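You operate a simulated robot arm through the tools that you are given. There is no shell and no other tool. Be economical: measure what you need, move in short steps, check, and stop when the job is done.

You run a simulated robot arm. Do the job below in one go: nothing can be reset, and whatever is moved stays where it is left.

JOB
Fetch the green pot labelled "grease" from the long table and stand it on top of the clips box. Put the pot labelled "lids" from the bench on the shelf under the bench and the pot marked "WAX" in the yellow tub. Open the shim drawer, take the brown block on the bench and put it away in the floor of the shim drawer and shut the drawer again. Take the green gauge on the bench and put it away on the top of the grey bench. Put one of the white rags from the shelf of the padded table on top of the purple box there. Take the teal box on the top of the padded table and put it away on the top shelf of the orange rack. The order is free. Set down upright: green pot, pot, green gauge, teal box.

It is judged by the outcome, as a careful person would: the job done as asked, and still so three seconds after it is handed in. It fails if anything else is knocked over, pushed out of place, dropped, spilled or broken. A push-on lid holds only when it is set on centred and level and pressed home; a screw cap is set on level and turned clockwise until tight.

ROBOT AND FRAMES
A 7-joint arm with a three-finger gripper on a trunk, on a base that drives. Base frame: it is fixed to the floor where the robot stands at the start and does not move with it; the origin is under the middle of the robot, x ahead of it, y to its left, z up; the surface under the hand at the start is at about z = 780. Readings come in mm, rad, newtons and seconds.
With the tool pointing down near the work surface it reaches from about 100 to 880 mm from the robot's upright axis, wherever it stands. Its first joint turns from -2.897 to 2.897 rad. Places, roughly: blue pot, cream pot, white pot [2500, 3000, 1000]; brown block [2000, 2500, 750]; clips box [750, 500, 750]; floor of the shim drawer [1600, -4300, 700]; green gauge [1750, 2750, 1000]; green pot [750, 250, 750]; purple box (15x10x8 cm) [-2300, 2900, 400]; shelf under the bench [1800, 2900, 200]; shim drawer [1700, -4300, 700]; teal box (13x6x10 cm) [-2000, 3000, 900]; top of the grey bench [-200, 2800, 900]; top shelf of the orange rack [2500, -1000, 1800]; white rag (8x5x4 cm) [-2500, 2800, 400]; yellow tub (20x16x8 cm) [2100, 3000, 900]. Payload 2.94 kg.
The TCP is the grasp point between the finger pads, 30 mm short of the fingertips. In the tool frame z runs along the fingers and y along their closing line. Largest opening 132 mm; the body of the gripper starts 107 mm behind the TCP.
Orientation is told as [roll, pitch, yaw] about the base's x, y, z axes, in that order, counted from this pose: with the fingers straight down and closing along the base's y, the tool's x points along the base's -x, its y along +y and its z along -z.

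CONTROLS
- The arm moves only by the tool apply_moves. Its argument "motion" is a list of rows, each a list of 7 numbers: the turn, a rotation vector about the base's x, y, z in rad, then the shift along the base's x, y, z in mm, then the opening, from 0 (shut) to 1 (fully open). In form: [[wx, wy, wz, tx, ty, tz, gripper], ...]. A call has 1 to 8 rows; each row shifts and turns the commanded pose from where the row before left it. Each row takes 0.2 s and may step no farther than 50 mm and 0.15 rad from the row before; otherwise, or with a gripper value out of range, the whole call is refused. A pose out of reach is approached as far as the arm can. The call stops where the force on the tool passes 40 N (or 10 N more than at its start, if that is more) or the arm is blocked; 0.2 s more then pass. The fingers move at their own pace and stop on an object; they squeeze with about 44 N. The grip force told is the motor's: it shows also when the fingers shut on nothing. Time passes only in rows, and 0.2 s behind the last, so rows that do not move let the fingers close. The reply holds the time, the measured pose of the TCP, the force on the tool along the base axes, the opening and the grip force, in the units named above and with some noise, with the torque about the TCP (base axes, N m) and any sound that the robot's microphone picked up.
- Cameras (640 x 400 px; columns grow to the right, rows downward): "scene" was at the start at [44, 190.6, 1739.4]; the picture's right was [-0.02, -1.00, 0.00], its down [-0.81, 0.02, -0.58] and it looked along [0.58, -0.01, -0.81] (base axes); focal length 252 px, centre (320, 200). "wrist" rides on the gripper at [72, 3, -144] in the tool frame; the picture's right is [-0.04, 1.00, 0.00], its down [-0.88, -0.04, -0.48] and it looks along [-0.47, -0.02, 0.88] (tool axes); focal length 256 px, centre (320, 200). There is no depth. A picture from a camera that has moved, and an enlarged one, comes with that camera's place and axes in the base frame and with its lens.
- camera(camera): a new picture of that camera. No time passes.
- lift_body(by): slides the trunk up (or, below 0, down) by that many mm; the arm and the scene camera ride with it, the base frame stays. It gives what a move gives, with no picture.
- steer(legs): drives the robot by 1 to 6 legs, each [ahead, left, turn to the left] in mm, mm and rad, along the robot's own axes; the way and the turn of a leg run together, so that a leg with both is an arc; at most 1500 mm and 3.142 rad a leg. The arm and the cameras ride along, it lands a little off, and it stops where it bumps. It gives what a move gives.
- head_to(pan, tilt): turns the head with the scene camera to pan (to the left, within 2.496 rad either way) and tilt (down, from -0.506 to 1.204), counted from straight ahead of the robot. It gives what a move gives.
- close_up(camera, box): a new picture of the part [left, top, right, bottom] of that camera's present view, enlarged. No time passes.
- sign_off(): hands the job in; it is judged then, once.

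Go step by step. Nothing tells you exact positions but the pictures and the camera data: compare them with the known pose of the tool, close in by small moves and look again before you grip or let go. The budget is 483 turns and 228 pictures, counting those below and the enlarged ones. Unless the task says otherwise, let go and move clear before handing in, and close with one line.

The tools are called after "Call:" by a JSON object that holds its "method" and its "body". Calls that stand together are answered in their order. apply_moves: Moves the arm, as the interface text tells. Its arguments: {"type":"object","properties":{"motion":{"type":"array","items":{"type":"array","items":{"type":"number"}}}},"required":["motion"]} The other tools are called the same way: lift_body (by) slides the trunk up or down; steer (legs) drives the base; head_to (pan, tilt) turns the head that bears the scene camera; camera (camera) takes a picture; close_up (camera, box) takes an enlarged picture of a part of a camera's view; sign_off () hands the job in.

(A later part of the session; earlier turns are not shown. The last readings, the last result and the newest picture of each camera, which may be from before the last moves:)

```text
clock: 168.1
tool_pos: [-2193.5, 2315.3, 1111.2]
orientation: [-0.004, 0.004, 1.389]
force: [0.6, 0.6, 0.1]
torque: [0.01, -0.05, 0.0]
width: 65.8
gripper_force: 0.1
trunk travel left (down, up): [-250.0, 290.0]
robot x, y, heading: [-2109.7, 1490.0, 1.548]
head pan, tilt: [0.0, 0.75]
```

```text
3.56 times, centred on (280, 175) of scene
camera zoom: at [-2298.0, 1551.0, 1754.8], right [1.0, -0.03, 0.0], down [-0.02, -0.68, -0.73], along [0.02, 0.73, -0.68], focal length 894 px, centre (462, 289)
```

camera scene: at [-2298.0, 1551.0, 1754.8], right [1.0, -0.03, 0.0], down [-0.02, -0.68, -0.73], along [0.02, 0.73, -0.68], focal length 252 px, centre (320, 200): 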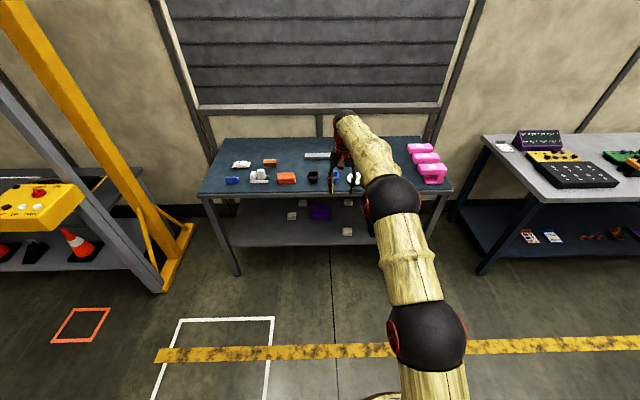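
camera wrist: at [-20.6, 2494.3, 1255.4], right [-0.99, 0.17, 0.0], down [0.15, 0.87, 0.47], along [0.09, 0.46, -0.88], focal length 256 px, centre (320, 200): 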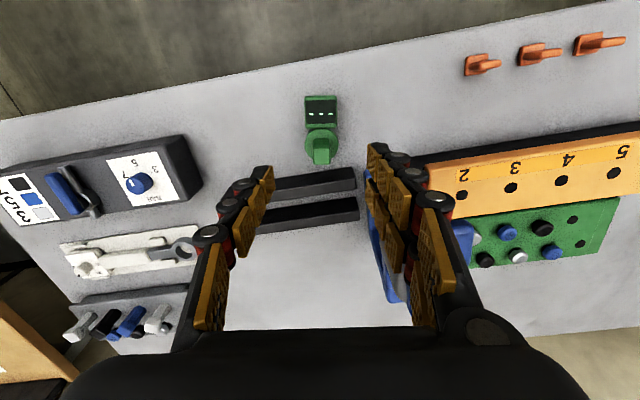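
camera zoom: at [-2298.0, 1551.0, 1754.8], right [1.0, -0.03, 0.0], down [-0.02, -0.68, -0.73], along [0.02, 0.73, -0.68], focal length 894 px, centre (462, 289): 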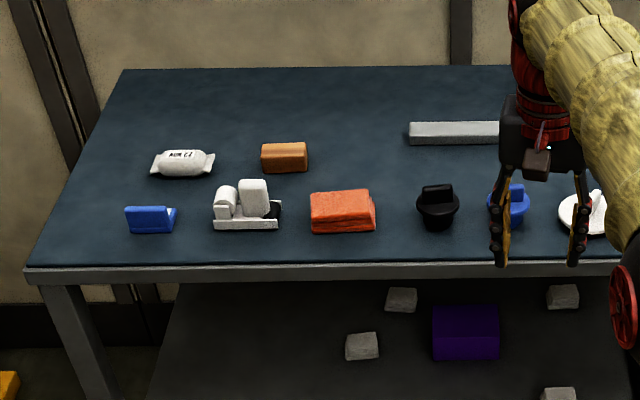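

Rags, a purple box and four white rags are on the lower shelf. I'll lower the trunk, square up, and tilt the tool toward horizontal to reach under the table.

Call:
{"method": "lift_body", "body": {"by": -249}}

Call:
{"method": "apply_moves", "body": {"motion": [[0, 0, 0.1, 10, -40, -20, 1], [0, 0, 0.1, 10, -30, -30, 1], [0.14, 0, 0, 10, 0, -45, 1], [0.14, 0, 0, 10, 0, -45, 1], [0.14, 0, 0, 10, 0, -45, 1], [0.14, 0, 0, 10, 0, -45, 1], [0.14, 0, 0, 10, 0, -45, 1], [0.14, 0, 0, 10, 0, -10, 1]]}}

Call:
{"method": "apply_moves", "body": {"motion": [[0.14, 0, 0, 0, 0, 0, 1], [0.14, 0, 0, 0, 0, 0, 1], [0.14, 0, 0, 0, 0, 0, 1], [0.14, 0, 0, 0, 0, 0, 1]]}}

Call:
{"method": "camera", "body": {"camera": "scene"}}

Call:
{"method": "camera", "body": {"camera": "wrist"}}

```text
clock: 170.7
tool_pos: [-2193.2, 2313.5, 861.0]
orientation: [-0.003, 0.004, 1.391]
force: [-0.5, 0.8, 0.4]
torque: [0.03, 0.02, 0.02]
width: 66.0
gripper_force: 0.0
trunk travel left (down, up): [-1.0, 539.0]
robot x, y, heading: [-2110.6, 1491.1, 1.548]
head pan, tilt: [0.0, 0.75]
```

```text
clock: 172.5
tool_pos: [-2124.3, 2251.4, 591.6]
orientation: [0.004, -0.814, 1.601]
force: [-0.3, 4.2, 7.0]
torque: [-0.76, 0.04, -0.04]
width: 131.5
gripper_force: 0.1
out of reach, approached as far as the arm can: row 8
trunk travel left (down, up): [-1.0, 539.0]
robot x, y, heading: [-2108.5, 1487.9, 1.542]
head pan, tilt: [0.0, 0.75]
```

```text
clock: 173.5
tool_pos: [-2123.2, 2244.1, 579.7]
orientation: [-0.065, -1.35, 1.661]
force: [-1.3, 0.3, 0.1]
torque: [-0.1, 0.03, 0.01]
width: 131.9
gripper_force: 0.1
trunk travel left (down, up): [-1.0, 539.0]
robot x, y, heading: [-2108.8, 1493.6, 1.542]
head pan, tilt: [0.0, 0.75]
```

```text
117 pictures are left
camera scene: at [-2297.7, 1550.2, 1505.8], right [1.0, -0.03, 0.0], down [-0.02, -0.68, -0.73], along [0.02, 0.73, -0.68], focal length 252 px, centre (320, 200)
```

scene: 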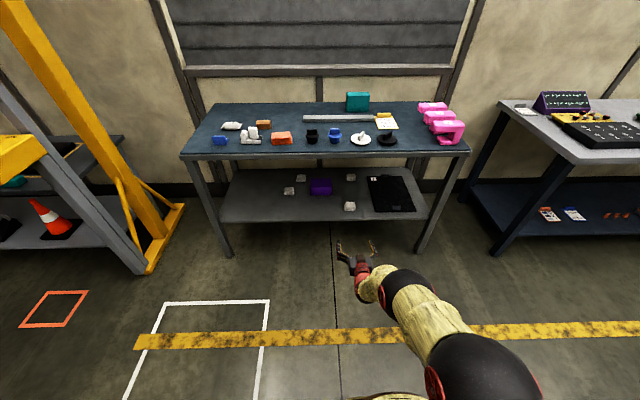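

```text
116 pictures are left
camera wrist: at [-2119.6, 2088.8, 540.0], right [-1.0, -0.02, 0.03], down [0.03, -0.27, 0.96], along [-0.01, 0.96, 0.27], focal length 256 px, centre (320, 200)
```

wrist: 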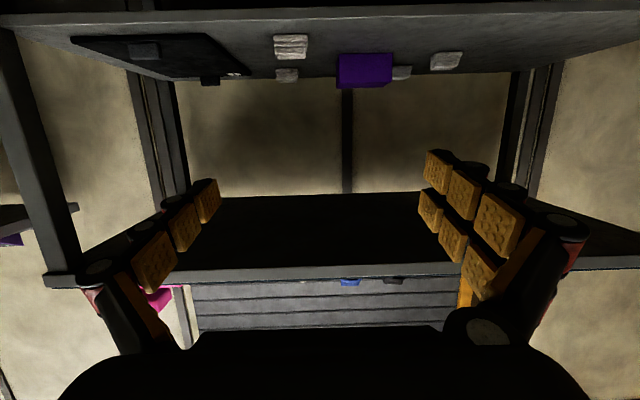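

The tool can go near-horizontal. Zooming on the shelf to measure the rag and box positions.

Call:
{"method": "close_up", "body": {"camera": "scene", "box": [260, 160, 380, 230]}}

Call:
{"method": "close_up", "body": {"camera": "wrist", "box": [230, 0, 490, 110]}}

```text
5.33 times, centred on (320, 195) of scene
camera zoom: at [-2297.7, 1550.2, 1505.8], right [1.0, -0.03, 0.0], down [-0.02, -0.68, -0.73], along [0.02, 0.73, -0.68], focal length 1342 px, centre (320, 227)
```

zoom: 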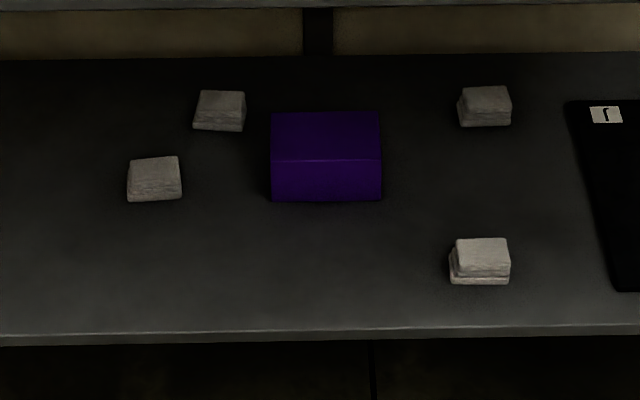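

```text
2.46 times, centred on (360, 55) of wrist
camera zoom: at [-2119.6, 2088.8, 540.0], right [-1.0, -0.02, 0.03], down [0.03, -0.27, 0.96], along [-0.01, 0.96, 0.27], focal length 630 px, centre (222, 557)
```

zoom: 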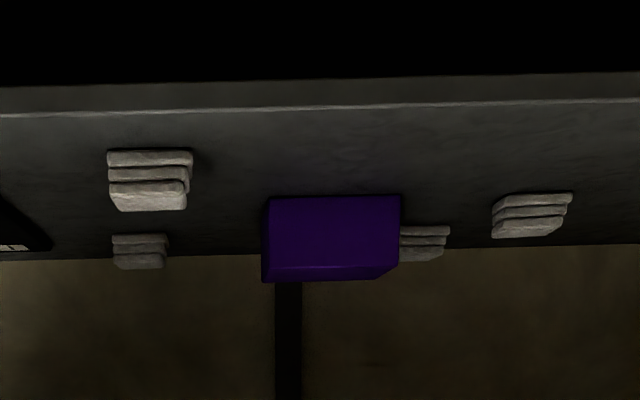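

Rag centre ≈[-2075, 2692], shelf z≈365; purple box top centre ≈[-2257, 2857], z≈445. I'll square the heading and line the hand up with the front-right rag.

Call:
{"method": "steer", "body": {"legs": [[0, 0, 0.027]]}}

Call:
{"method": "apply_moves", "body": {"motion": [[0, 0, 0, 17, 0, -40, 1], [0, 0, 0, 17, 0, -40, 1], [0, 0, 0, 17, 0, -40, 1], [0, 0, 0, 17, 0, -40, 1], [0, 0, 0, 0, 0, -28, 1]]}}

Call:
{"method": "camera", "body": {"camera": "wrist"}}

```text
clock: 174.2
tool_pos: [-2143.9, 2244.4, 580.0]
orientation: [-0.063, -1.348, 1.684]
force: [-0.1, -0.5, 0.2]
torque: [0.01, 0.0, 0.01]
width: 132.2
gripper_force: 0.0
trunk travel left (down, up): [-1.0, 539.0]
robot x, y, heading: [-2111.5, 1486.3, 1.573]
head pan, tilt: [0.0, 0.75]
```

```text
clock: 175.4
tool_pos: [-2073.5, 2242.6, 391.8]
orientation: [-0.063, -1.351, 1.686]
force: [1.0, 0.4, 1.7]
torque: [-0.1, -0.01, 0.05]
width: 132.1
gripper_force: 0.0
trunk travel left (down, up): [-1.0, 539.0]
robot x, y, heading: [-2110.1, 1486.5, 1.569]
head pan, tilt: [0.0, 0.75]
```

```text
113 pictures are left
camera wrist: at [-2065.6, 2087.0, 352.9], right [-1.0, -0.04, 0.03], down [0.04, -0.27, 0.96], along [-0.04, 0.96, 0.27], focal length 256 px, centre (320, 200)
```

wrist: 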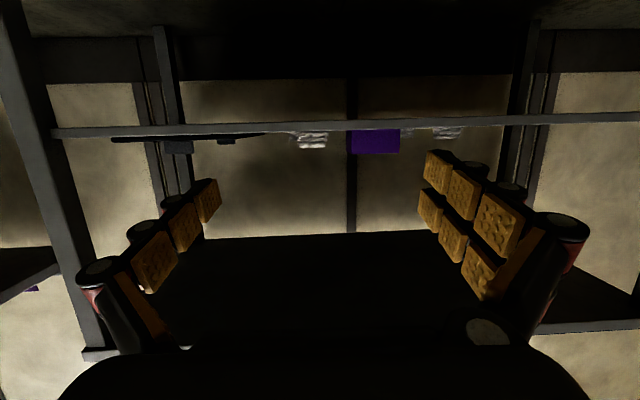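

Call:
{"method": "steer", "body": {"legs": [[340, 0, 0]]}}

Call:
{"method": "camera", "body": {"camera": "wrist"}}

Call:
{"method": "camera", "body": {"camera": "scene"}}

```text
clock: 177.7
tool_pos: [-2070.3, 2592.6, 392.6]
orientation: [-0.063, -1.35, 1.68]
force: [-0.4, 0.1, 0.1]
torque: [0.0, -0.02, -0.02]
width: 132.0
gripper_force: 0.0
trunk travel left (down, up): [-1.0, 539.0]
robot x, y, heading: [-2110.5, 1840.1, 1.57]
head pan, tilt: [0.0, 0.75]
```

```text
112 pictures are left
camera wrist: at [-2062.5, 2437.9, 352.5], right [-1.0, -0.04, 0.03], down [0.04, -0.27, 0.96], along [-0.03, 0.96, 0.27], focal length 256 px, centre (320, 200)
```

wrist: 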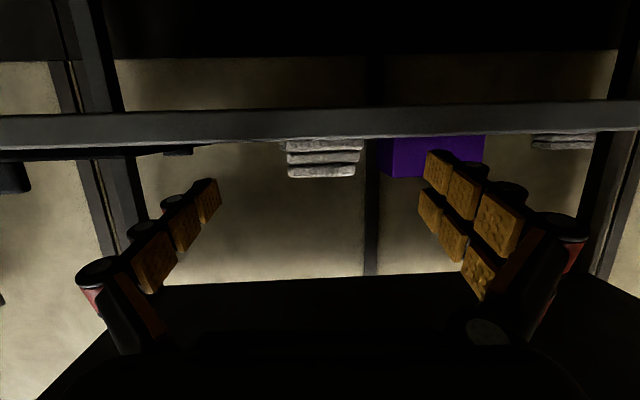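

```text
111 pictures are left
camera scene: at [-2298.7, 1898.4, 1505.9], right [1.0, 0.0, 0.0], down [0.0, -0.68, -0.73], along [0.0, 0.73, -0.68], focal length 252 px, centre (320, 200)
```

scene: 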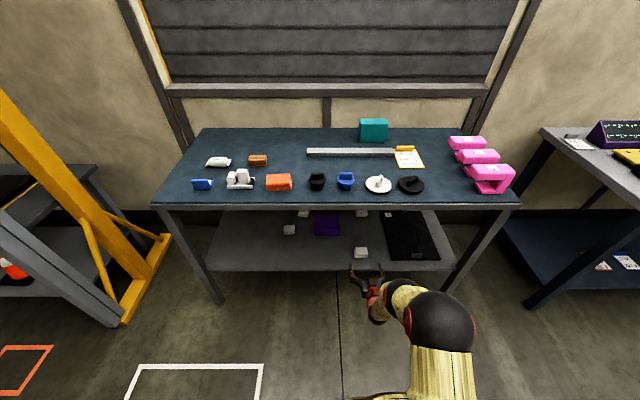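

Call:
{"method": "apply_moves", "body": {"motion": [[0, 0, 0, -4, 25, -2, 1], [0, 0, 0, 0, 30, 0, 1], [0, 0, 0, 0, 30, 0, 1], [0, 0, 0, 0, 10, 0, 1]]}}

Call:
{"method": "camera", "body": {"camera": "wrist"}}

Call:
{"method": "close_up", "body": {"camera": "scene", "box": [310, 210, 430, 300]}}

```text
clock: 178.7
tool_pos: [-2074.7, 2688.0, 389.5]
orientation: [-0.06, -1.35, 1.68]
force: [-1.0, -1.0, 0.0]
torque: [0.01, 0.02, -0.01]
width: 131.9
gripper_force: 0.0
trunk travel left (down, up): [-1.0, 539.0]
robot x, y, heading: [-2109.2, 1841.4, 1.57]
head pan, tilt: [0.0, 0.75]
```

```text
110 pictures are left
camera wrist: at [-2067.7, 2532.7, 351.5], right [-1.0, -0.04, 0.03], down [0.04, -0.27, 0.96], along [-0.03, 0.96, 0.27], focal length 256 px, centre (320, 200)
```

wrist: 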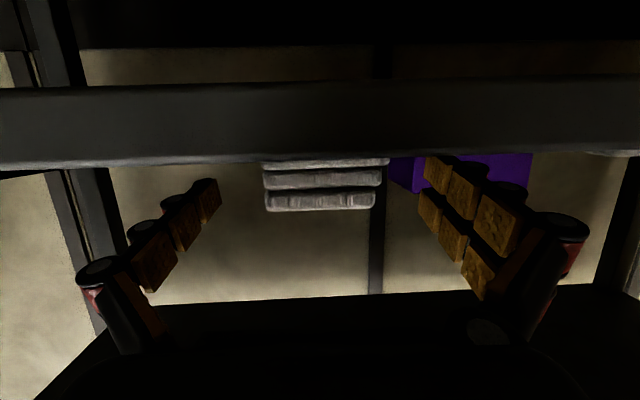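

```text
4.44 times, centred on (370, 255) of scene
camera zoom: at [-2298.7, 1898.3, 1505.9], right [1.0, 0.0, 0.0], down [0.0, -0.68, -0.73], along [0.0, 0.73, -0.68], focal length 1118 px, centre (98, -44)
```

zoom: 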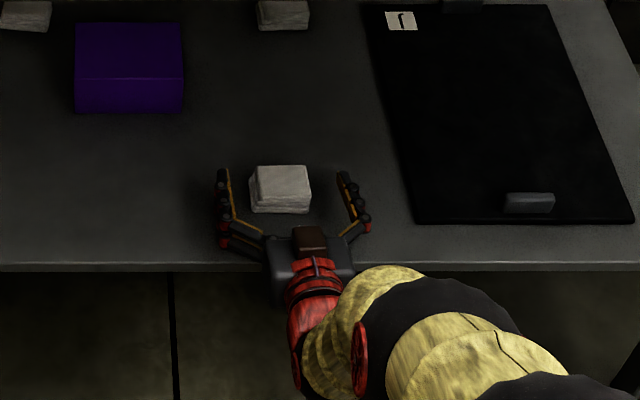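

Call:
{"method": "apply_moves", "body": {"motion": [[0, 0, 0, 0, 0, 0, 0.4], [0, 0, 0, 0, 0, 0, 0.3], [0, 0, 0, 0, 0, 0, 0], [0, 0, 0, 0, 0, 0, 0], [0, 0, 0, 0, 0, 0, 0], [0, 0, 0, 0, 0, 0, 0], [0, 0, 0, 0, 0, 0, 0]]}}

Call:
{"method": "close_up", "body": {"camera": "scene", "box": [310, 210, 430, 300]}}

```text
clock: 180.3
tool_pos: [-2076.1, 2688.5, 390.0]
orientation: [-0.061, -1.35, 1.681]
force: [-1.0, -0.4, 1.1]
torque: [-0.01, 0.06, 0.0]
width: 69.5
gripper_force: 36.1
trunk travel left (down, up): [-1.0, 539.0]
robot x, y, heading: [-2109.1, 1844.2, 1.563]
head pan, tilt: [0.0, 0.75]
```

```text
4.44 times, centred on (370, 255) of scene
camera zoom: at [-2298.7, 1898.4, 1505.9], right [1.0, 0.0, 0.0], down [0.0, -0.68, -0.73], along [0.0, 0.73, -0.68], focal length 1118 px, centre (98, -44)
```

zoom: 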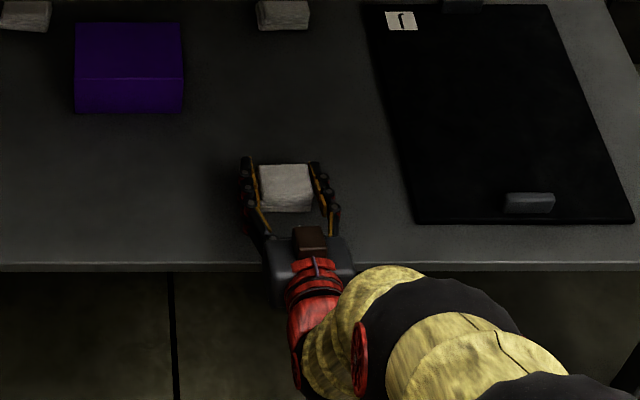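

Rag gripped. Lifting, then driving left and forward over the purple box.

Call:
{"method": "apply_moves", "body": {"motion": [[0, 0, 0, 0, 0, 0, 0], [0, 0, 0, 0, 0, 15, 0], [0, 0, 0, 0, 0, 30, 0], [0, 0, 0, 0, 0, 30, 0], [0, 0, 0, 0, 0, 30, 0]]}}

Call:
{"method": "steer", "body": {"legs": [[0, 182, 0]]}}

Call:
{"method": "camera", "body": {"camera": "wrist"}}

Call:
{"method": "close_up", "body": {"camera": "scene", "box": [310, 190, 430, 300]}}

```text
clock: 181.5
tool_pos: [-2073.2, 2690.2, 495.0]
orientation: [-0.061, -1.348, 1.681]
force: [-0.9, -0.5, -2.0]
torque: [0.04, -0.01, -0.01]
width: 69.5
gripper_force: 43.9
trunk travel left (down, up): [-1.0, 539.0]
robot x, y, heading: [-2111.7, 1843.6, 1.565]
head pan, tilt: [0.0, 0.75]
```

```text
clock: 183.0
tool_pos: [-2258.8, 2690.3, 494.1]
orientation: [-0.063, -1.35, 1.684]
force: [0.1, -0.1, -0.3]
torque: [-0.02, -0.01, 0.0]
width: 69.0
gripper_force: 44.1
trunk travel left (down, up): [-1.0, 539.0]
robot x, y, heading: [-2291.3, 1841.1, 1.565]
head pan, tilt: [0.0, 0.75]
```

```text
107 pictures are left
camera wrist: at [-2251.1, 2535.7, 455.6], right [-1.0, -0.04, 0.03], down [0.04, -0.27, 0.96], along [-0.03, 0.96, 0.27], focal length 256 px, centre (320, 200)
```

wrist: 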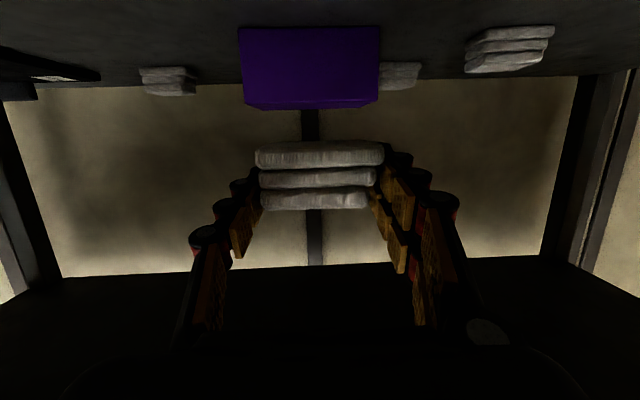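

```text
3.64 times, centred on (370, 245) of scene
camera zoom: at [-2482.7, 1898.5, 1505.9], right [1.0, 0.0, 0.0], down [0.0, -0.68, -0.73], along [0.0, 0.73, -0.68], focal length 915 px, centre (138, 36)
```

zoom: 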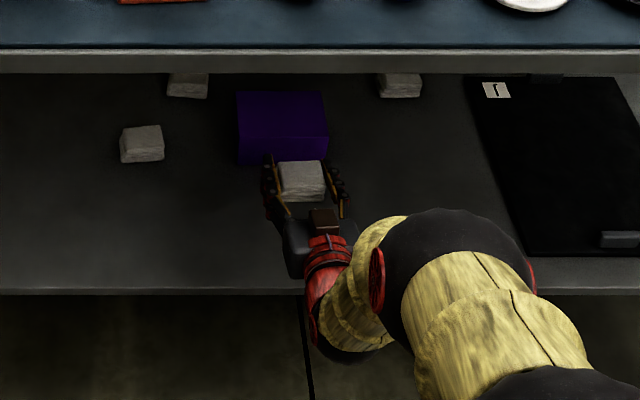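

Call:
{"method": "steer", "body": {"legs": [[172, 0, 0]]}}

Call:
{"method": "camera", "body": {"camera": "wrist"}}

Call:
{"method": "close_up", "body": {"camera": "scene", "box": [310, 190, 430, 300]}}

```text
clock: 184.5
tool_pos: [-2261.1, 2861.8, 495.8]
orientation: [-0.061, -1.348, 1.684]
force: [-0.7, 0.2, -0.7]
torque: [-0.04, 0.0, 0.01]
width: 68.9
gripper_force: 44.1
trunk travel left (down, up): [-1.0, 539.0]
robot x, y, heading: [-2294.5, 2013.6, 1.576]
head pan, tilt: [0.0, 0.75]
```

```text
105 pictures are left
camera wrist: at [-2252.8, 2706.6, 455.7], right [-1.0, -0.04, 0.03], down [0.04, -0.27, 0.96], along [-0.04, 0.96, 0.27], focal length 256 px, centre (320, 200)
```

wrist: 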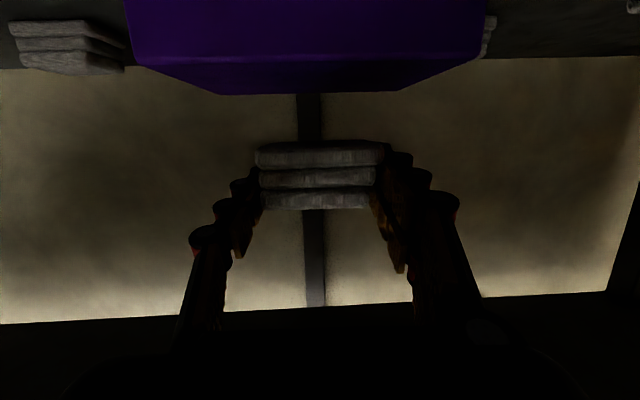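

```text
3.64 times, centred on (370, 245) of scene
camera zoom: at [-2483.1, 2068.7, 1505.9], right [1.0, 0.0, 0.0], down [0.0, -0.68, -0.73], along [0.0, 0.73, -0.68], focal length 915 px, centre (138, 36)
```

zoom: 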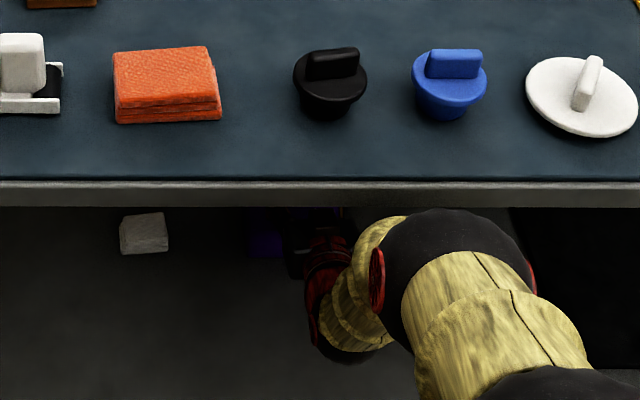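

Call:
{"method": "apply_moves", "body": {"motion": [[0, 0, 0, 5, 13, 0, 0], [0, 0, 0, 0, 0, -10, 0], [0, 0, 0, 0, 0, -8, 0]]}}

Call:
{"method": "camera", "body": {"camera": "wrist"}}

```text
clock: 185.3
tool_pos: [-2255.9, 2875.0, 477.3]
orientation: [-0.062, -1.348, 1.684]
force: [0.2, 0.2, 0.4]
torque: [-0.03, -0.01, 0.02]
width: 69.0
gripper_force: 43.9
trunk travel left (down, up): [-1.0, 539.0]
robot x, y, heading: [-2294.5, 2011.4, 1.573]
head pan, tilt: [0.0, 0.75]
```

```text
103 pictures are left
camera wrist: at [-2249.1, 2719.3, 437.9], right [-1.0, -0.04, 0.03], down [0.04, -0.27, 0.96], along [-0.04, 0.96, 0.27], focal length 256 px, centre (320, 200)
```

wrist: 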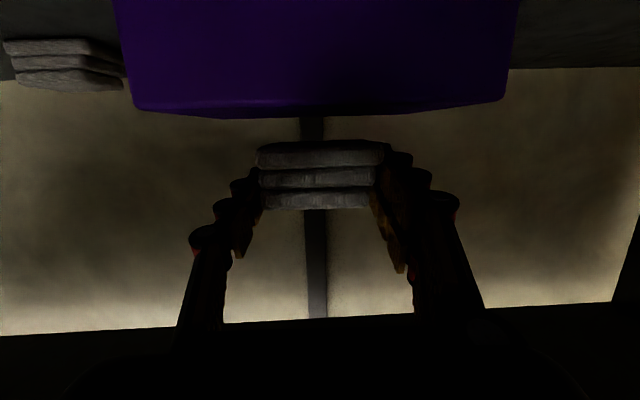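

Call:
{"method": "apply_moves", "body": {"motion": [[0, 0, 0, 0, 0, -8, 0], [0, 0, 0, 0, 0, -4, 0], [0, 0, 0, 0, 0, -3, 0]]}}

Call:
{"method": "camera", "body": {"camera": "wrist"}}

```text
clock: 186.1
tool_pos: [-2256.1, 2875.1, 461.2]
orientation: [-0.061, -1.349, 1.684]
force: [0.6, -0.8, 1.8]
torque: [-0.01, 0.03, 0.03]
width: 68.4
gripper_force: 43.9
trunk travel left (down, up): [-1.0, 539.0]
robot x, y, heading: [-2293.3, 2016.9, 1.569]
head pan, tilt: [0.0, 0.75]
```

```text
102 pictures are left
camera wrist: at [-2248.4, 2719.9, 421.6], right [-1.0, -0.04, 0.03], down [0.04, -0.27, 0.96], along [-0.04, 0.96, 0.27], focal length 256 px, centre (320, 200)
```

wrist: 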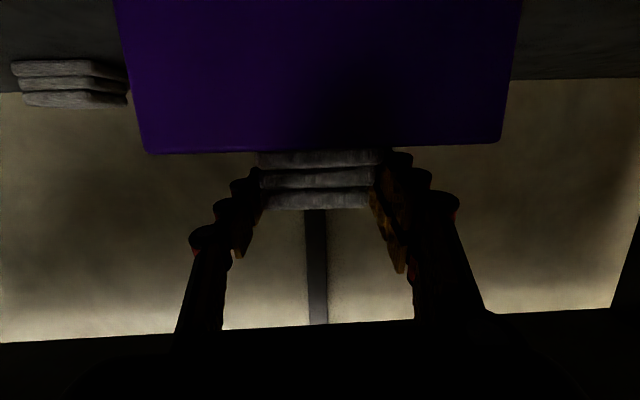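

Call:
{"method": "apply_moves", "body": {"motion": [[0, 0, 0, 0, 0, -2, 0], [0, 0, 0, 0, 0, 0, 0]]}}

```text
clock: 186.7
tool_pos: [-2255.7, 2875.6, 461.5]
orientation: [-0.063, -1.352, 1.686]
force: [-1.2, -1.2, 7.0]
torque: [-0.08, 0.33, 0.05]
width: 68.8
gripper_force: 44.4
trunk travel left (down, up): [-1.0, 539.0]
robot x, y, heading: [-2288.9, 2010.7, 1.574]
head pan, tilt: [0.0, 0.75]
```

Contact with the box top. Releasing and withdrawing straight back.

Call:
{"method": "apply_moves", "body": {"motion": [[0, 0, 0, 0, 0, 0, 0.6], [0, 0, 0, 0, 0, 0, 0.8], [0, 0, 0, 0, 0, 0, 0.85], [0, 0, 0, 0, 0, 0, 0.85]]}}

Call:
{"method": "camera", "body": {"camera": "wrist"}}

Call:
{"method": "steer", "body": {"legs": [[-380, 0, 0]]}}

Call:
{"method": "camera", "body": {"camera": "wrist"}}

Call:
{"method": "close_up", "body": {"camera": "scene", "box": [310, 190, 430, 300]}}

```text
clock: 187.7
tool_pos: [-2256.3, 2875.1, 459.4]
orientation: [-0.06, -1.35, 1.684]
force: [0.2, -1.1, 0.0]
torque: [-0.03, -0.01, 0.02]
width: 112.3
gripper_force: 0.0
trunk travel left (down, up): [-1.0, 539.0]
robot x, y, heading: [-2298.6, 2015.3, 1.569]
head pan, tilt: [0.0, 0.75]
```

```text
101 pictures are left
camera wrist: at [-2248.1, 2719.9, 419.9], right [-1.0, -0.04, 0.03], down [0.04, -0.27, 0.96], along [-0.04, 0.96, 0.27], focal length 256 px, centre (320, 200)
```

wrist: 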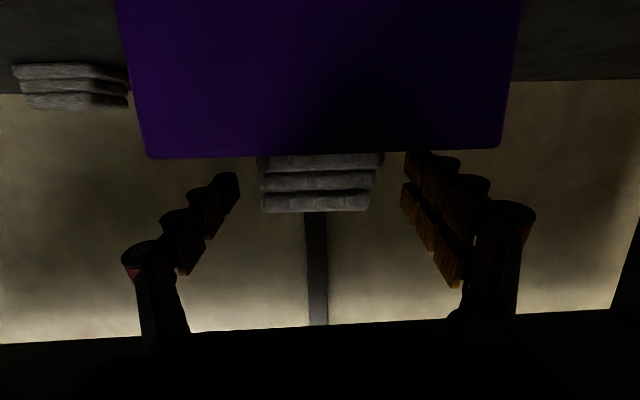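

```text
clock: 190.1
tool_pos: [-2256.6, 2494.2, 458.8]
orientation: [-0.06, -1.35, 1.683]
force: [0.4, -0.3, -0.7]
torque: [-0.03, 0.01, -0.03]
width: 112.2
gripper_force: 0.1
trunk travel left (down, up): [-1.0, 539.0]
robot x, y, heading: [-2293.1, 1630.7, 1.575]
head pan, tilt: [0.0, 0.75]
```

```text
100 pictures are left
camera wrist: at [-2247.7, 2339.0, 419.9], right [-1.0, -0.04, 0.03], down [0.04, -0.27, 0.96], along [-0.04, 0.96, 0.27], focal length 256 px, centre (320, 200)
```

wrist: 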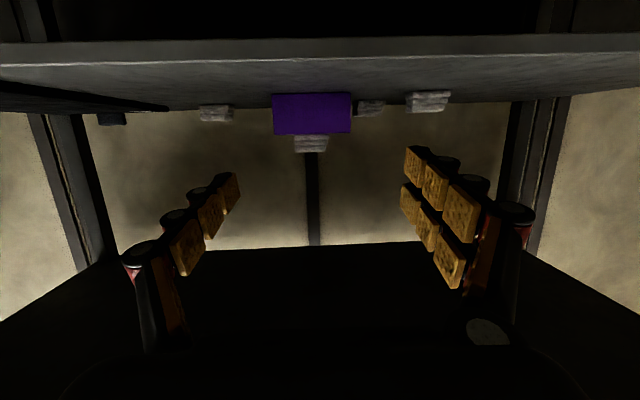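

```text
3.64 times, centred on (370, 245) of scene
camera zoom: at [-2482.4, 1688.0, 1505.8], right [1.0, 0.0, 0.0], down [0.0, -0.68, -0.73], along [0.0, 0.73, -0.68], focal length 915 px, centre (138, 36)
```

zoom: 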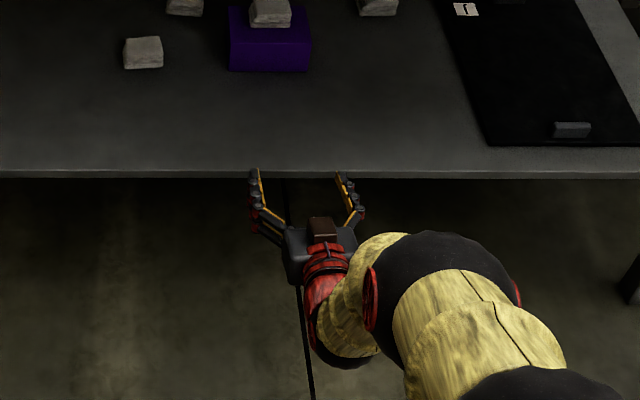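

The rag is on the purple box. Next the teal box. I'll raise the arm, return to vertical, and test whether the arm reaches the height needed for the rack's top shelf.

Call:
{"method": "apply_moves", "body": {"motion": [[-0.15, 0, 0, 0, -30, 35, 0.85], [-0.15, 0, 0, 0, -30, 35, 0.85], [-0.15, 0, 0, 0, -30, 35, 0.85], [-0.15, 0, 0, 0, -30, 35, 0.85], [-0.15, 0, 0, 0, 0, 45, 0.85], [-0.15, 0, 0, 0, 0, 45, 0.85], [-0.15, 0, 0, 0, 0, 45, 0.85], [-0.15, 0, 0, 0, 0, 45, 0.85]]}}

Call:
{"method": "lift_body", "body": {"by": 535}}

Call:
{"method": "apply_moves", "body": {"motion": [[-0.15, 0, 0, 0, 0, 45, 0.85], [0, 0, 0, 0, 0, 48, 0.85], [0, 0, 0, 0, 0, 48, 0.85], [0, 0, 0, 0, 0, 48, 0.85], [0, 0, 0, 0, 0, 48, 0.85], [0, 0, 0, 0, 0, 48, 0.85], [0, 0, 0, 0, 0, 48, 0.85], [0, 0, 0, 0, 0, 48, 0.85]]}}

```text
clock: 191.9
tool_pos: [-2284.8, 2383.5, 734.8]
orientation: [0.22, -0.352, 1.419]
force: [6.3, -4.5, -0.3]
torque: [0.29, 0.29, 0.38]
width: 112.3
gripper_force: 0.4
out of reach, approached as far as the arm can: row 6, 8
trunk travel left (down, up): [-1.0, 539.0]
robot x, y, heading: [-2292.7, 1629.1, 1.568]
head pan, tilt: [0.0, 0.75]
```

```text
refused: 535 is not a number from -400 to 400
```

```text
clock: 193.7
tool_pos: [-2266.0, 2274.3, 820.2]
orientation: [0.082, -0.344, 1.597]
force: [0.3, -0.5, 0.1]
torque: [0.02, 0.0, 0.0]
width: 112.2
gripper_force: 0.7
out of reach, approached as far as the arm can: row 1, 2, 3, 4, 5, 6, 7, 8
trunk travel left (down, up): [-1.0, 539.0]
robot x, y, heading: [-2296.0, 1632.1, 1.575]
head pan, tilt: [0.0, 0.75]
```

The vertical tool can't go that high, so I'll use a tilted grasp for the rack. First I'll raise the trunk and recover a normal vertical pose.

Call:
{"method": "lift_body", "body": {"by": 249}}

Call:
{"method": "apply_moves", "body": {"motion": [[0, 0, 0, 0, -20, -45, 1], [0, 0, 0, 0, -20, -45, 1], [0, 0, 0, 0, -20, -45, 1], [0, 0, 0, 0, -20, -45, 1], [0, 0, 0, 0, 0, -45, 1], [0, 0, 0, 0, 0, -25, 1]]}}

```text
clock: 196.3
tool_pos: [-2265.8, 2274.7, 1069.1]
orientation: [0.081, -0.344, 1.597]
force: [-0.1, 0.9, -0.6]
torque: [0.01, 0.04, 0.0]
width: 112.2
gripper_force: 0.1
trunk travel left (down, up): [-250.0, 290.0]
robot x, y, heading: [-2295.3, 1631.9, 1.575]
head pan, tilt: [0.0, 0.75]
```

```text
clock: 197.7
tool_pos: [-2266.5, 2194.1, 820.4]
orientation: [0.081, -0.343, 1.598]
force: [0.6, -0.4, -0.2]
torque: [0.0, -0.01, -0.01]
width: 131.8
gripper_force: 0.0
trunk travel left (down, up): [-250.0, 290.0]
robot x, y, heading: [-2292.8, 1632.6, 1.577]
head pan, tilt: [0.0, 0.75]
```

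Call:
{"method": "apply_moves", "body": {"motion": [[-0.115, -0.027, 0, 0, 0, 45, 1], [-0.115, -0.027, 0, 0, 0, 45, 1], [-0.115, -0.027, 0, 0, 0, 45, 1], [0, 0, 0, 0, 0, 45, 1], [0, 0, 0, 0, 0, 45, 1], [0, 0, 0, 0, 0, 45, 1]]}}

Call:
{"method": "camera", "body": {"camera": "scene"}}

```text
clock: 199.1
tool_pos: [-2306.2, 2119.9, 908.5]
orientation: [0.036, -0.196, 1.607]
force: [-0.4, 2.7, 0.7]
torque: [-0.17, -0.11, -0.06]
width: 131.8
gripper_force: 0.0
out of reach, approached as far as the arm can: row 1, 2, 3, 5, 6
trunk travel left (down, up): [-250.0, 290.0]
robot x, y, heading: [-2295.8, 1636.1, 1.572]
head pan, tilt: [0.0, 0.75]
```

```text
98 pictures are left
camera scene: at [-2486.0, 1689.8, 1754.3], right [1.0, 0.0, 0.0], down [0.0, -0.68, -0.73], along [0.0, 0.73, -0.68], focal length 252 px, centre (320, 200)
```

scene: 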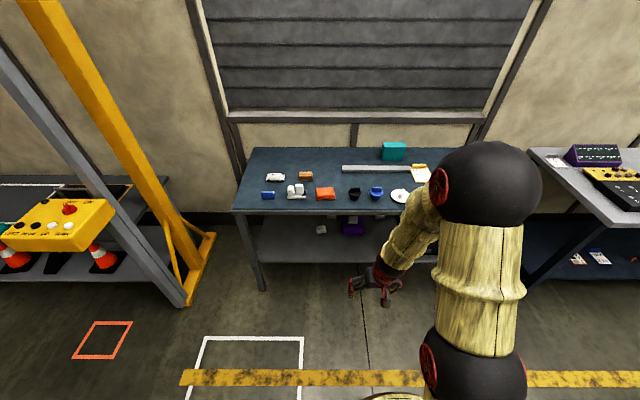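

Call:
{"method": "apply_moves", "body": {"motion": [[0, 0, 0, 0, 40, 10, 1], [0, 0, 0, 0, 40, 10, 1], [-0.05, 0, 0, 0, 40, 10, 1], [-0.05, 0, 0, 0, 0, 0, 1], [-0.05, 0, 0, 0, 0, 0, 1]]}}

```text
clock: 200.3
tool_pos: [-2331.3, 2174.5, 871.8]
orientation: [0.054, -0.153, 1.606]
force: [-0.1, 0.4, -0.7]
torque: [0.0, 0.02, -0.01]
width: 132.0
gripper_force: 0.0
out of reach, approached as far as the arm can: row 1, 2, 3, 4
trunk travel left (down, up): [-250.0, 290.0]
robot x, y, heading: [-2292.7, 1632.7, 1.576]
head pan, tilt: [0.0, 0.75]
```

Call:
{"method": "close_up", "body": {"camera": "scene", "box": [320, 100, 560, 400]}}

```text
1.33 times, centred on (440, 250) of scene
camera zoom: at [-2482.2, 1687.3, 1754.9], right [1.0, 0.0, 0.0], down [0.0, -0.68, -0.73], along [0.0, 0.73, -0.68], focal length 335 px, centre (160, 133)
```

zoom: 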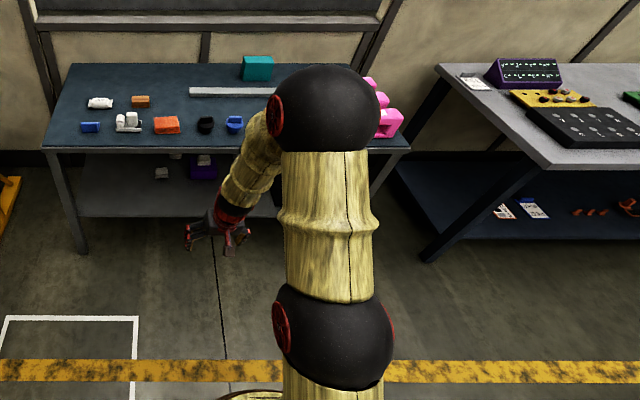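

Call:
{"method": "apply_moves", "body": {"motion": [[0.12, 0, 0, 8, 40, 0, 1], [0.12, 0, 0, 8, 40, 0, 1], [0.12, 0, 0, 8, 40, 0, 1], [0.12, 0, 0, 8, 20, 0, 1], [0.12, 0, 0, 0, 0, 0, 1], [0.12, 0, 0, 0, 0, 0, 1]]}}

```text
clock: 201.7
tool_pos: [-2301.1, 2316.7, 871.7]
orientation: [0.017, -0.877, 1.629]
force: [0.6, 1.9, 1.6]
torque: [-0.27, 0.03, 0.02]
width: 132.0
gripper_force: 0.0
out of reach, approached as far as the arm can: row 5
trunk travel left (down, up): [-250.0, 290.0]
robot x, y, heading: [-2293.5, 1636.0, 1.572]
head pan, tilt: [0.0, 0.75]
```

Call:
{"method": "apply_moves", "body": {"motion": [[-0.14, 0, -0.008, 0, 0, 40, 1], [-0.14, 0, -0.008, 0, 0, 40, 1], [-0.14, 0, -0.008, 0, 0, 40, 1], [-0.14, 0, -0.008, 0, 0, 40, 1], [-0.14, 0, -0.008, 0, 0, 40, 1], [-0.14, 0, -0.008, 0, 0, 40, 1]]}}

Call:
{"method": "apply_moves", "body": {"motion": [[-0.04, 0, 0, 0, 0, 0, 1], [0, 0, 0, 0, 0, 0, 1]]}}

```text
clock: 203.1
tool_pos: [-2359.4, 2311.4, 1061.0]
orientation: [0.183, -0.234, 1.522]
force: [-1.9, -1.7, -0.2]
torque: [0.15, -0.07, -0.02]
width: 132.0
gripper_force: 0.1
out of reach, approached as far as the arm can: row 3, 4, 6
trunk travel left (down, up): [-250.0, 290.0]
robot x, y, heading: [-2288.8, 1631.3, 1.574]
head pan, tilt: [0.0, 0.75]
```

```text
clock: 203.7
tool_pos: [-2356.2, 2309.7, 1056.3]
orientation: [0.187, -0.195, 1.524]
force: [-0.6, 0.1, 0.7]
torque: [-0.02, 0.0, 0.01]
width: 132.1
gripper_force: 0.1
out of reach, approached as far as the arm can: row 1
trunk travel left (down, up): [-250.0, 290.0]
robot x, y, heading: [-2294.4, 1631.6, 1.57]
head pan, tilt: [0.0, 0.75]
```

Call:
{"method": "apply_moves", "body": {"motion": [[0, -0.09, 0, 20, 0, 0, 1], [0, -0.09, 0, 20, 0, 0, 1], [-0.1, 0, 0, 0, 0, 0, 1], [-0.1, 0, 0, 0, 0, 0, 1]]}}

Call:
{"method": "close_up", "body": {"camera": "scene", "box": [260, 50, 580, 400]}}

```text
clock: 204.7
tool_pos: [-2353.2, 2302.3, 1043.5]
orientation: [0.219, -0.005, 1.527]
force: [0.0, -0.2, 0.3]
torque: [0.01, -0.01, 0.02]
width: 131.8
gripper_force: 0.0
out of reach, approached as far as the arm can: row 1, 2, 3, 4
trunk travel left (down, up): [-250.0, 290.0]
robot x, y, heading: [-2293.2, 1634.0, 1.577]
head pan, tilt: [0.0, 0.75]
```

```text
1.14 times, centred on (420, 225) of scene
camera zoom: at [-2482.6, 1687.6, 1754.8], right [1.0, 0.0, 0.0], down [0.0, -0.68, -0.73], along [0.0, 0.73, -0.68], focal length 288 px, centre (206, 171)
```

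zoom: 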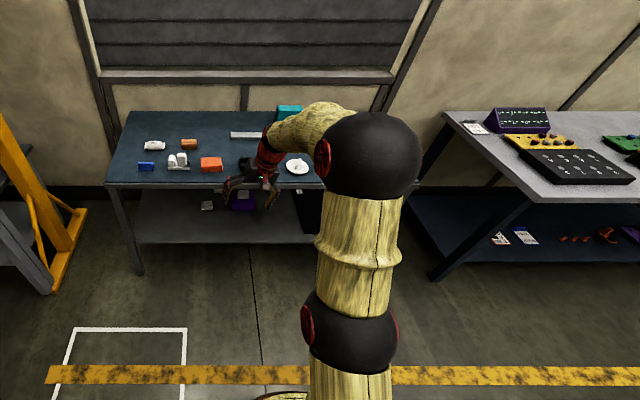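

Call:
{"method": "apply_moves", "body": {"motion": [[0, 0, 0, -30, 30, -10, 1], [0, 0, 0, -30, 30, -10, 1], [0, -0.08, 0, 0, 30, -10, 1], [0, -0.08, 0, 0, 30, -10, 1], [0, -0.06, 0, 0, 0, 0, 1]]}}

```text
clock: 205.9
tool_pos: [-2367.3, 2378.0, 962.3]
orientation: [0.213, -0.047, 1.537]
force: [-0.3, 1.4, 0.1]
torque: [-0.02, 0.02, 0.01]
width: 131.9
gripper_force: 0.0
out of reach, approached as far as the arm can: row 1, 2, 3, 4, 5
trunk travel left (down, up): [-250.0, 290.0]
robot x, y, heading: [-2296.9, 1631.8, 1.568]
head pan, tilt: [0.0, 0.75]
```

Call:
{"method": "apply_moves", "body": {"motion": [[0, 0, -0.1, 0, 0, 0, 1], [0, 0, -0.1, 0, 0, 0, 1], [0, 0, -0.1, 0, 0, 0, 1]]}}

Call:
{"method": "apply_moves", "body": {"motion": [[0, -0.1, 0, 0, 0, 0, 1], [0, 0, 0, 0, 0, 20, 1]]}}

```text
clock: 206.7
tool_pos: [-2337.4, 2337.4, 935.5]
orientation: [0.224, -0.056, 1.419]
force: [0.7, 0.8, 1.5]
torque: [0.0, 0.03, 0.02]
width: 132.0
gripper_force: 0.1
out of reach, approached as far as the arm can: row 1, 2, 3
trunk travel left (down, up): [-250.0, 290.0]
robot x, y, heading: [-2290.2, 1631.1, 1.573]
head pan, tilt: [0.0, 0.75]
```

```text
clock: 207.3
tool_pos: [-2339.7, 2331.3, 950.5]
orientation: [0.225, -0.053, 1.422]
force: [0.7, 0.4, -0.1]
torque: [0.04, 0.01, -0.02]
width: 131.9
gripper_force: 0.0
out of reach, approached as far as the arm can: row 1, 2
trunk travel left (down, up): [-250.0, 290.0]
robot x, y, heading: [-2294.5, 1631.1, 1.575]
head pan, tilt: [0.0, 0.75]
```

Call:
{"method": "apply_moves", "body": {"motion": [[0, 0, 0.1, 0, 0, 0, 1], [0, 0, 0.1, 0, 0, 0, 1], [0, 0, 0.1, 0, 0, 0, 1], [0, 0, 0.1, 0, 0, 0, 1]]}}

Call:
{"method": "apply_moves", "body": {"motion": [[0, -0.08, 0, 0, 0, 0, 1], [0, -0.08, 0, 0, 0, 0, 1]]}}

```text
clock: 208.3
tool_pos: [-2338.1, 2331.0, 949.1]
orientation: [0.222, -0.048, 1.819]
force: [0.4, -0.4, 0.4]
torque: [0.0, 0.0, 0.0]
width: 132.3
gripper_force: 0.0
trunk travel left (down, up): [-250.0, 290.0]
robot x, y, heading: [-2296.0, 1633.6, 1.575]
head pan, tilt: [0.0, 0.75]
```

```text
clock: 208.9
tool_pos: [-2339.0, 2332.5, 949.6]
orientation: [0.209, -0.048, 1.821]
force: [-0.2, 0.0, -0.5]
torque: [-0.03, -0.01, 0.0]
width: 131.8
gripper_force: 0.2
out of reach, approached as far as the arm can: row 1, 2
trunk travel left (down, up): [-250.0, 290.0]
robot x, y, heading: [-2294.1, 1632.1, 1.573]
head pan, tilt: [0.0, 0.75]
```

Call:
{"method": "apply_moves", "body": {"motion": [[0, 0, 0.15, 0, 0, 0, 1], [0, 0, 0.15, 0, 0, 0, 1], [0, 0, 0.15, 0, 0, 0, 1], [0, 0, 0.15, 0, 0, 0, 1]]}}

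Call:
{"method": "apply_moves", "body": {"motion": [[0, 0, 0, 20, 0, 0, 1], [0, 0, 0, 20, 0, 0, 1]]}}

Call:
{"method": "apply_moves", "body": {"motion": [[0, 0, 0, 0, 0, 20, 1], [0, 0, 0, 0, 0, 20, 1]]}}

Call:
{"method": "apply_moves", "body": {"motion": [[0, -0.05, 0, 0, 0, 0, 1], [0, -0.05, 0, 0, 0, 0, 1]]}}

```text
clock: 209.9
tool_pos: [-2346.2, 2300.8, 923.2]
orientation: [0.228, -0.089, 2.411]
force: [-0.6, -0.2, 0.4]
torque: [-0.04, 0.03, 0.01]
width: 131.8
gripper_force: 0.1
out of reach, approached as far as the arm can: row 2, 3, 4
trunk travel left (down, up): [-250.0, 290.0]
robot x, y, heading: [-2292.7, 1630.9, 1.575]
head pan, tilt: [0.0, 0.75]
```

```text
clock: 210.5
tool_pos: [-2316.4, 2285.0, 908.6]
orientation: [0.226, -0.089, 2.412]
force: [1.0, -0.4, -0.4]
torque: [-0.01, -0.01, 0.01]
width: 132.2
gripper_force: 0.2
out of reach, approached as far as the arm can: row 1, 2
trunk travel left (down, up): [-250.0, 290.0]
robot x, y, heading: [-2293.6, 1631.9, 1.577]
head pan, tilt: [0.0, 0.75]
```

```text
clock: 211.1
tool_pos: [-2328.1, 2269.5, 938.6]
orientation: [0.227, -0.09, 2.411]
force: [-0.2, -0.7, -0.3]
torque: [0.03, 0.01, 0.02]
width: 131.9
gripper_force: 0.0
out of reach, approached as far as the arm can: row 1, 2
trunk travel left (down, up): [-250.0, 290.0]
robot x, y, heading: [-2294.7, 1631.4, 1.57]
head pan, tilt: [0.0, 0.75]
```

```text
clock: 211.7
tool_pos: [-2327.8, 2269.9, 938.7]
orientation: [0.227, -0.09, 2.41]
force: [-0.8, 0.0, 0.1]
torque: [-0.01, 0.0, 0.0]
width: 132.3
gripper_force: 0.1
out of reach, approached as far as the arm can: row 1
trunk travel left (down, up): [-250.0, 290.0]
robot x, y, heading: [-2295.2, 1636.0, 1.575]
head pan, tilt: [0.0, 0.75]
```

Call:
{"method": "head_to", "body": {"pan": -0.35, "tilt": 0.75}}

Call:
{"method": "camera", "body": {"camera": "scene"}}

```text
clock: 212.5
tool_pos: [-2329.2, 2271.2, 938.9]
orientation: [0.226, -0.089, 2.41]
force: [0.4, 0.7, -0.1]
torque: [-0.01, 0.04, -0.03]
width: 131.9
gripper_force: 0.1
trunk travel left (down, up): [-250.0, 290.0]
robot x, y, heading: [-2294.7, 1632.6, 1.574]
head pan, tilt: [-0.351, 0.75]
```

```text
95 pictures are left
camera scene: at [-2454.1, 1683.0, 1754.8], right [0.94, -0.34, 0.0], down [-0.23, -0.64, -0.73], along [0.25, 0.69, -0.68], focal length 252 px, centre (320, 200)
```

scene: 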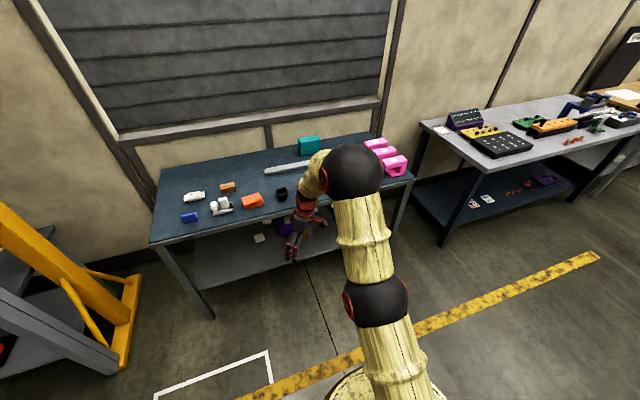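

Call:
{"method": "apply_moves", "body": {"motion": [[0, 0, -0.15, 0, -45, 0, 1], [0, 0, -0.15, 0, -45, 0, 1], [0, 0, -0.15, 0, -45, 0, 1], [0, 0, -0.15, 0, -45, 0, 1], [0, 0, -0.15, 0, -45, 0, 1], [0, 0, 0, 0, -45, 0, 1]]}}

Call:
{"method": "apply_moves", "body": {"motion": [[0, -0.07, 0, 0, 0, 0, 1], [0, -0.07, 0, 0, 0, 0, 1], [0, -0.07, 0, 0, 0, 0, 1]]}}

Call:
{"method": "camera", "body": {"camera": "scene"}}

```text
clock: 213.9
tool_pos: [-2324.5, 1998.2, 941.4]
orientation: [0.192, -0.054, 1.662]
force: [-0.5, -0.6, -0.4]
torque: [0.0, 0.0, -0.02]
width: 132.4
gripper_force: 0.2
out of reach, approached as far as the arm can: row 1
trunk travel left (down, up): [-250.0, 290.0]
robot x, y, heading: [-2290.1, 1636.7, 1.574]
head pan, tilt: [-0.351, 0.75]
```

```text
clock: 214.7
tool_pos: [-2326.2, 1999.0, 937.2]
orientation: [0.062, -0.041, 1.668]
force: [-0.2, 0.0, -0.4]
torque: [-0.03, 0.0, 0.02]
width: 132.0
gripper_force: 0.0
out of reach, approached as far as the arm can: row 3
trunk travel left (down, up): [-250.0, 290.0]
robot x, y, heading: [-2291.9, 1633.0, 1.572]
head pan, tilt: [-0.351, 0.75]
```

```text
94 pictures are left
camera scene: at [-2454.0, 1682.8, 1754.8], right [0.94, -0.34, 0.0], down [-0.23, -0.64, -0.73], along [0.25, 0.69, -0.68], focal length 252 px, centre (320, 200)
```

scene: 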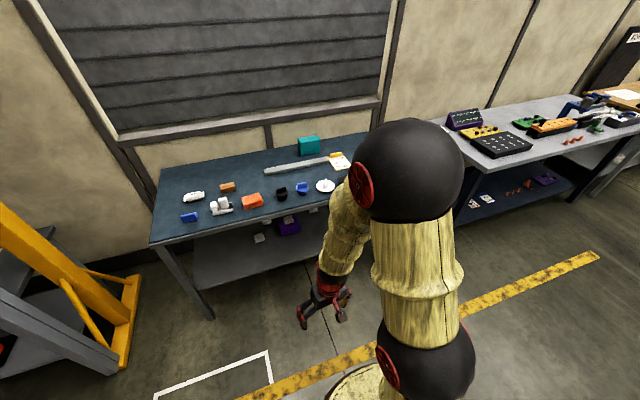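

Closer in, the arm is free again. Finishing the levelling here and rising.

Call:
{"method": "apply_moves", "body": {"motion": [[-0.04, -0.06, 0, 10, -30, 20, 1], [0, 0, -0.1, 10, 0, 40, 1], [0, 0, 0, 10, 0, 45, 1], [0, 0, 0, 0, 0, 45, 1], [0, 0, 0, 0, 0, 45, 1]]}}

```text
clock: 215.9
tool_pos: [-2310.4, 1971.8, 976.8]
orientation: [0.087, -0.041, 1.617]
force: [-0.4, 0.5, -0.3]
torque: [-0.03, 0.01, -0.01]
width: 131.9
gripper_force: 0.1
out of reach, approached as far as the arm can: row 1, 2, 3, 4, 5
trunk travel left (down, up): [-250.0, 290.0]
robot x, y, heading: [-2294.1, 1632.5, 1.571]
head pan, tilt: [-0.351, 0.75]
```

Call:
{"method": "apply_moves", "body": {"motion": [[0, 0, 0, 0, 0, -40, 1], [0, 0, 0, 0, 0, -40, 1], [0, -0.045, 0, 0, 0, -20, 1], [0.04, -0.04, -0.04, 0, 0, 0, 1]]}}

Call:
{"method": "apply_moves", "body": {"motion": [[0, 0, 0, 45, 10, 0, 1], [0, 0, 0, 45, 10, 0, 1], [0, 0, 0, 45, 10, 0, 1], [0, 0, 0, 45, 10, 0, 1]]}}

```text
clock: 216.9
tool_pos: [-2306.1, 1970.6, 879.3]
orientation: [-0.016, -0.071, 1.583]
force: [0.8, -0.8, -0.8]
torque: [-0.03, 0.0, 0.0]
width: 132.3
gripper_force: 0.2
trunk travel left (down, up): [-250.0, 290.0]
robot x, y, heading: [-2293.4, 1638.2, 1.574]
head pan, tilt: [-0.351, 0.75]
```

```text
clock: 217.9
tool_pos: [-2133.1, 2010.7, 879.3]
orientation: [0.002, -0.076, 1.47]
force: [2.3, -2.1, -0.3]
torque: [0.09, 0.21, 0.5]
width: 132.0
gripper_force: 0.0
out of reach, approached as far as the arm can: row 3
trunk travel left (down, up): [-250.0, 290.0]
robot x, y, heading: [-2289.8, 1631.9, 1.572]
head pan, tilt: [-0.351, 0.75]
```

Call:
{"method": "apply_moves", "body": {"motion": [[0.07, 0, 0.0, 0, 30, 20, 1], [0, 0, 0, 0, 40, 20, 1], [0, 0, 0, 0, 40, 20, 1], [0, 0, 0, 0, 40, 20, 1], [0, 0, 0, 0, 40, 20, 1], [0, 0, 0, 0, 40, 20, 1]]}}

Call:
{"method": "camera", "body": {"camera": "scene"}}

```text
clock: 219.3
tool_pos: [-2147.2, 2137.8, 890.4]
orientation: [-0.031, -0.217, 1.585]
force: [0.0, 0.4, 0.8]
torque: [-0.06, -0.01, 0.01]
width: 131.9
gripper_force: 0.1
out of reach, approached as far as the arm can: row 2, 3, 4, 5, 6
trunk travel left (down, up): [-250.0, 290.0]
robot x, y, heading: [-2294.1, 1632.5, 1.577]
head pan, tilt: [-0.351, 0.75]
```

```text
93 pictures are left
camera scene: at [-2453.9, 1684.2, 1754.8], right [0.94, -0.34, 0.0], down [-0.23, -0.64, -0.73], along [0.25, 0.69, -0.68], focal length 252 px, centre (320, 200)
```

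scene: 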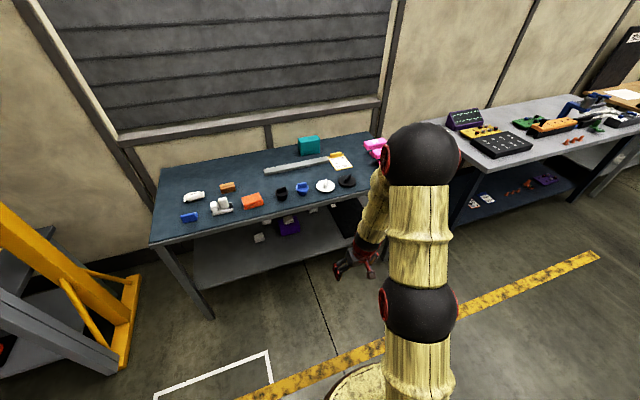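

Call:
{"method": "apply_moves", "body": {"motion": [[0, 0, 0, -10, 0, -45, 1], [0, 0, 0, -10, 0, -45, 1], [0, 0, 0, -10, 0, -45, 1], [0, 0, 0, -10, 0, -45, 1], [-0.07, 0, 0, 0, 30, 0, 1], [-0.07, 0, 0, 0, 30, 0, 1], [-0.07, 0.03, 0, 0, 30, 0, 1], [0, 0, 0, 0, 30, 0, 1]]}}

Call:
{"method": "apply_moves", "body": {"motion": [[0, 0, 0, 0, 30, 0, 1], [0, 0, 0, 0, 30, 0, 1], [0, 0, 0, 0, 30, 0, 1], [0, 0, 0, 0, 30, 0, 1]]}}

```text
clock: 221.1
tool_pos: [-2186.5, 2251.6, 710.9]
orientation: [0.005, -0.004, 1.585]
force: [0.1, 0.3, -0.4]
torque: [-0.02, 0.0, -0.03]
width: 132.2
gripper_force: 0.0
out of reach, approached as far as the arm can: row 6
trunk travel left (down, up): [-250.0, 290.0]
robot x, y, heading: [-2293.3, 1634.7, 1.571]
head pan, tilt: [-0.351, 0.75]
```

```text
clock: 222.1
tool_pos: [-2185.0, 2372.0, 711.4]
orientation: [0.003, -0.004, 1.585]
force: [-0.3, -0.3, -0.4]
torque: [0.01, -0.05, 0.03]
width: 131.8
gripper_force: 0.1
trunk travel left (down, up): [-250.0, 290.0]
robot x, y, heading: [-2293.7, 1635.8, 1.574]
head pan, tilt: [-0.351, 0.75]
```

Vertical again at low height. Now rising in place.

Call:
{"method": "apply_moves", "body": {"motion": [[0, 0, 0, 0, -10, 45, 1], [0, 0, 0, 0, -10, 45, 1], [0, 0, 0, 0, 0, 45, 1], [0, 0, 0, 0, 0, 45, 1], [0, 0, 0, 0, 0, 45, 1], [0, 0, 0, 0, 0, 45, 1], [0, 0, 0, 0, 0, 45, 1]]}}

Call:
{"method": "camera", "body": {"camera": "scene"}}

```text
clock: 223.7
tool_pos: [-2180.4, 2348.7, 1027.5]
orientation: [0.002, -0.006, 1.585]
force: [0.0, -0.4, -0.2]
torque: [0.02, -0.02, 0.0]
width: 132.1
gripper_force: 0.0
trunk travel left (down, up): [-250.0, 290.0]
robot x, y, heading: [-2294.8, 1635.7, 1.572]
head pan, tilt: [-0.351, 0.75]
```

```text
92 pictures are left
camera scene: at [-2454.0, 1682.3, 1754.9], right [0.94, -0.34, 0.0], down [-0.23, -0.64, -0.73], along [0.25, 0.69, -0.68], focal length 252 px, centre (320, 200)
```

scene: 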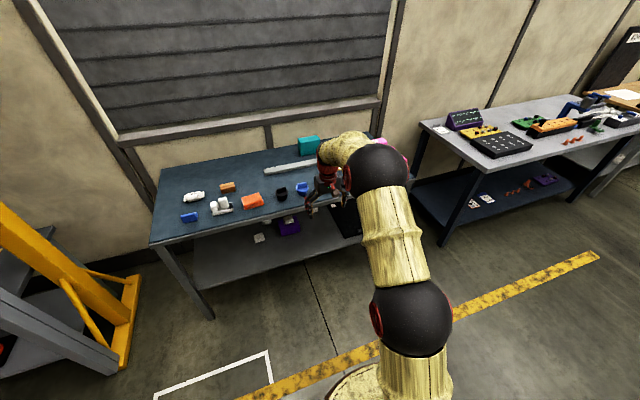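

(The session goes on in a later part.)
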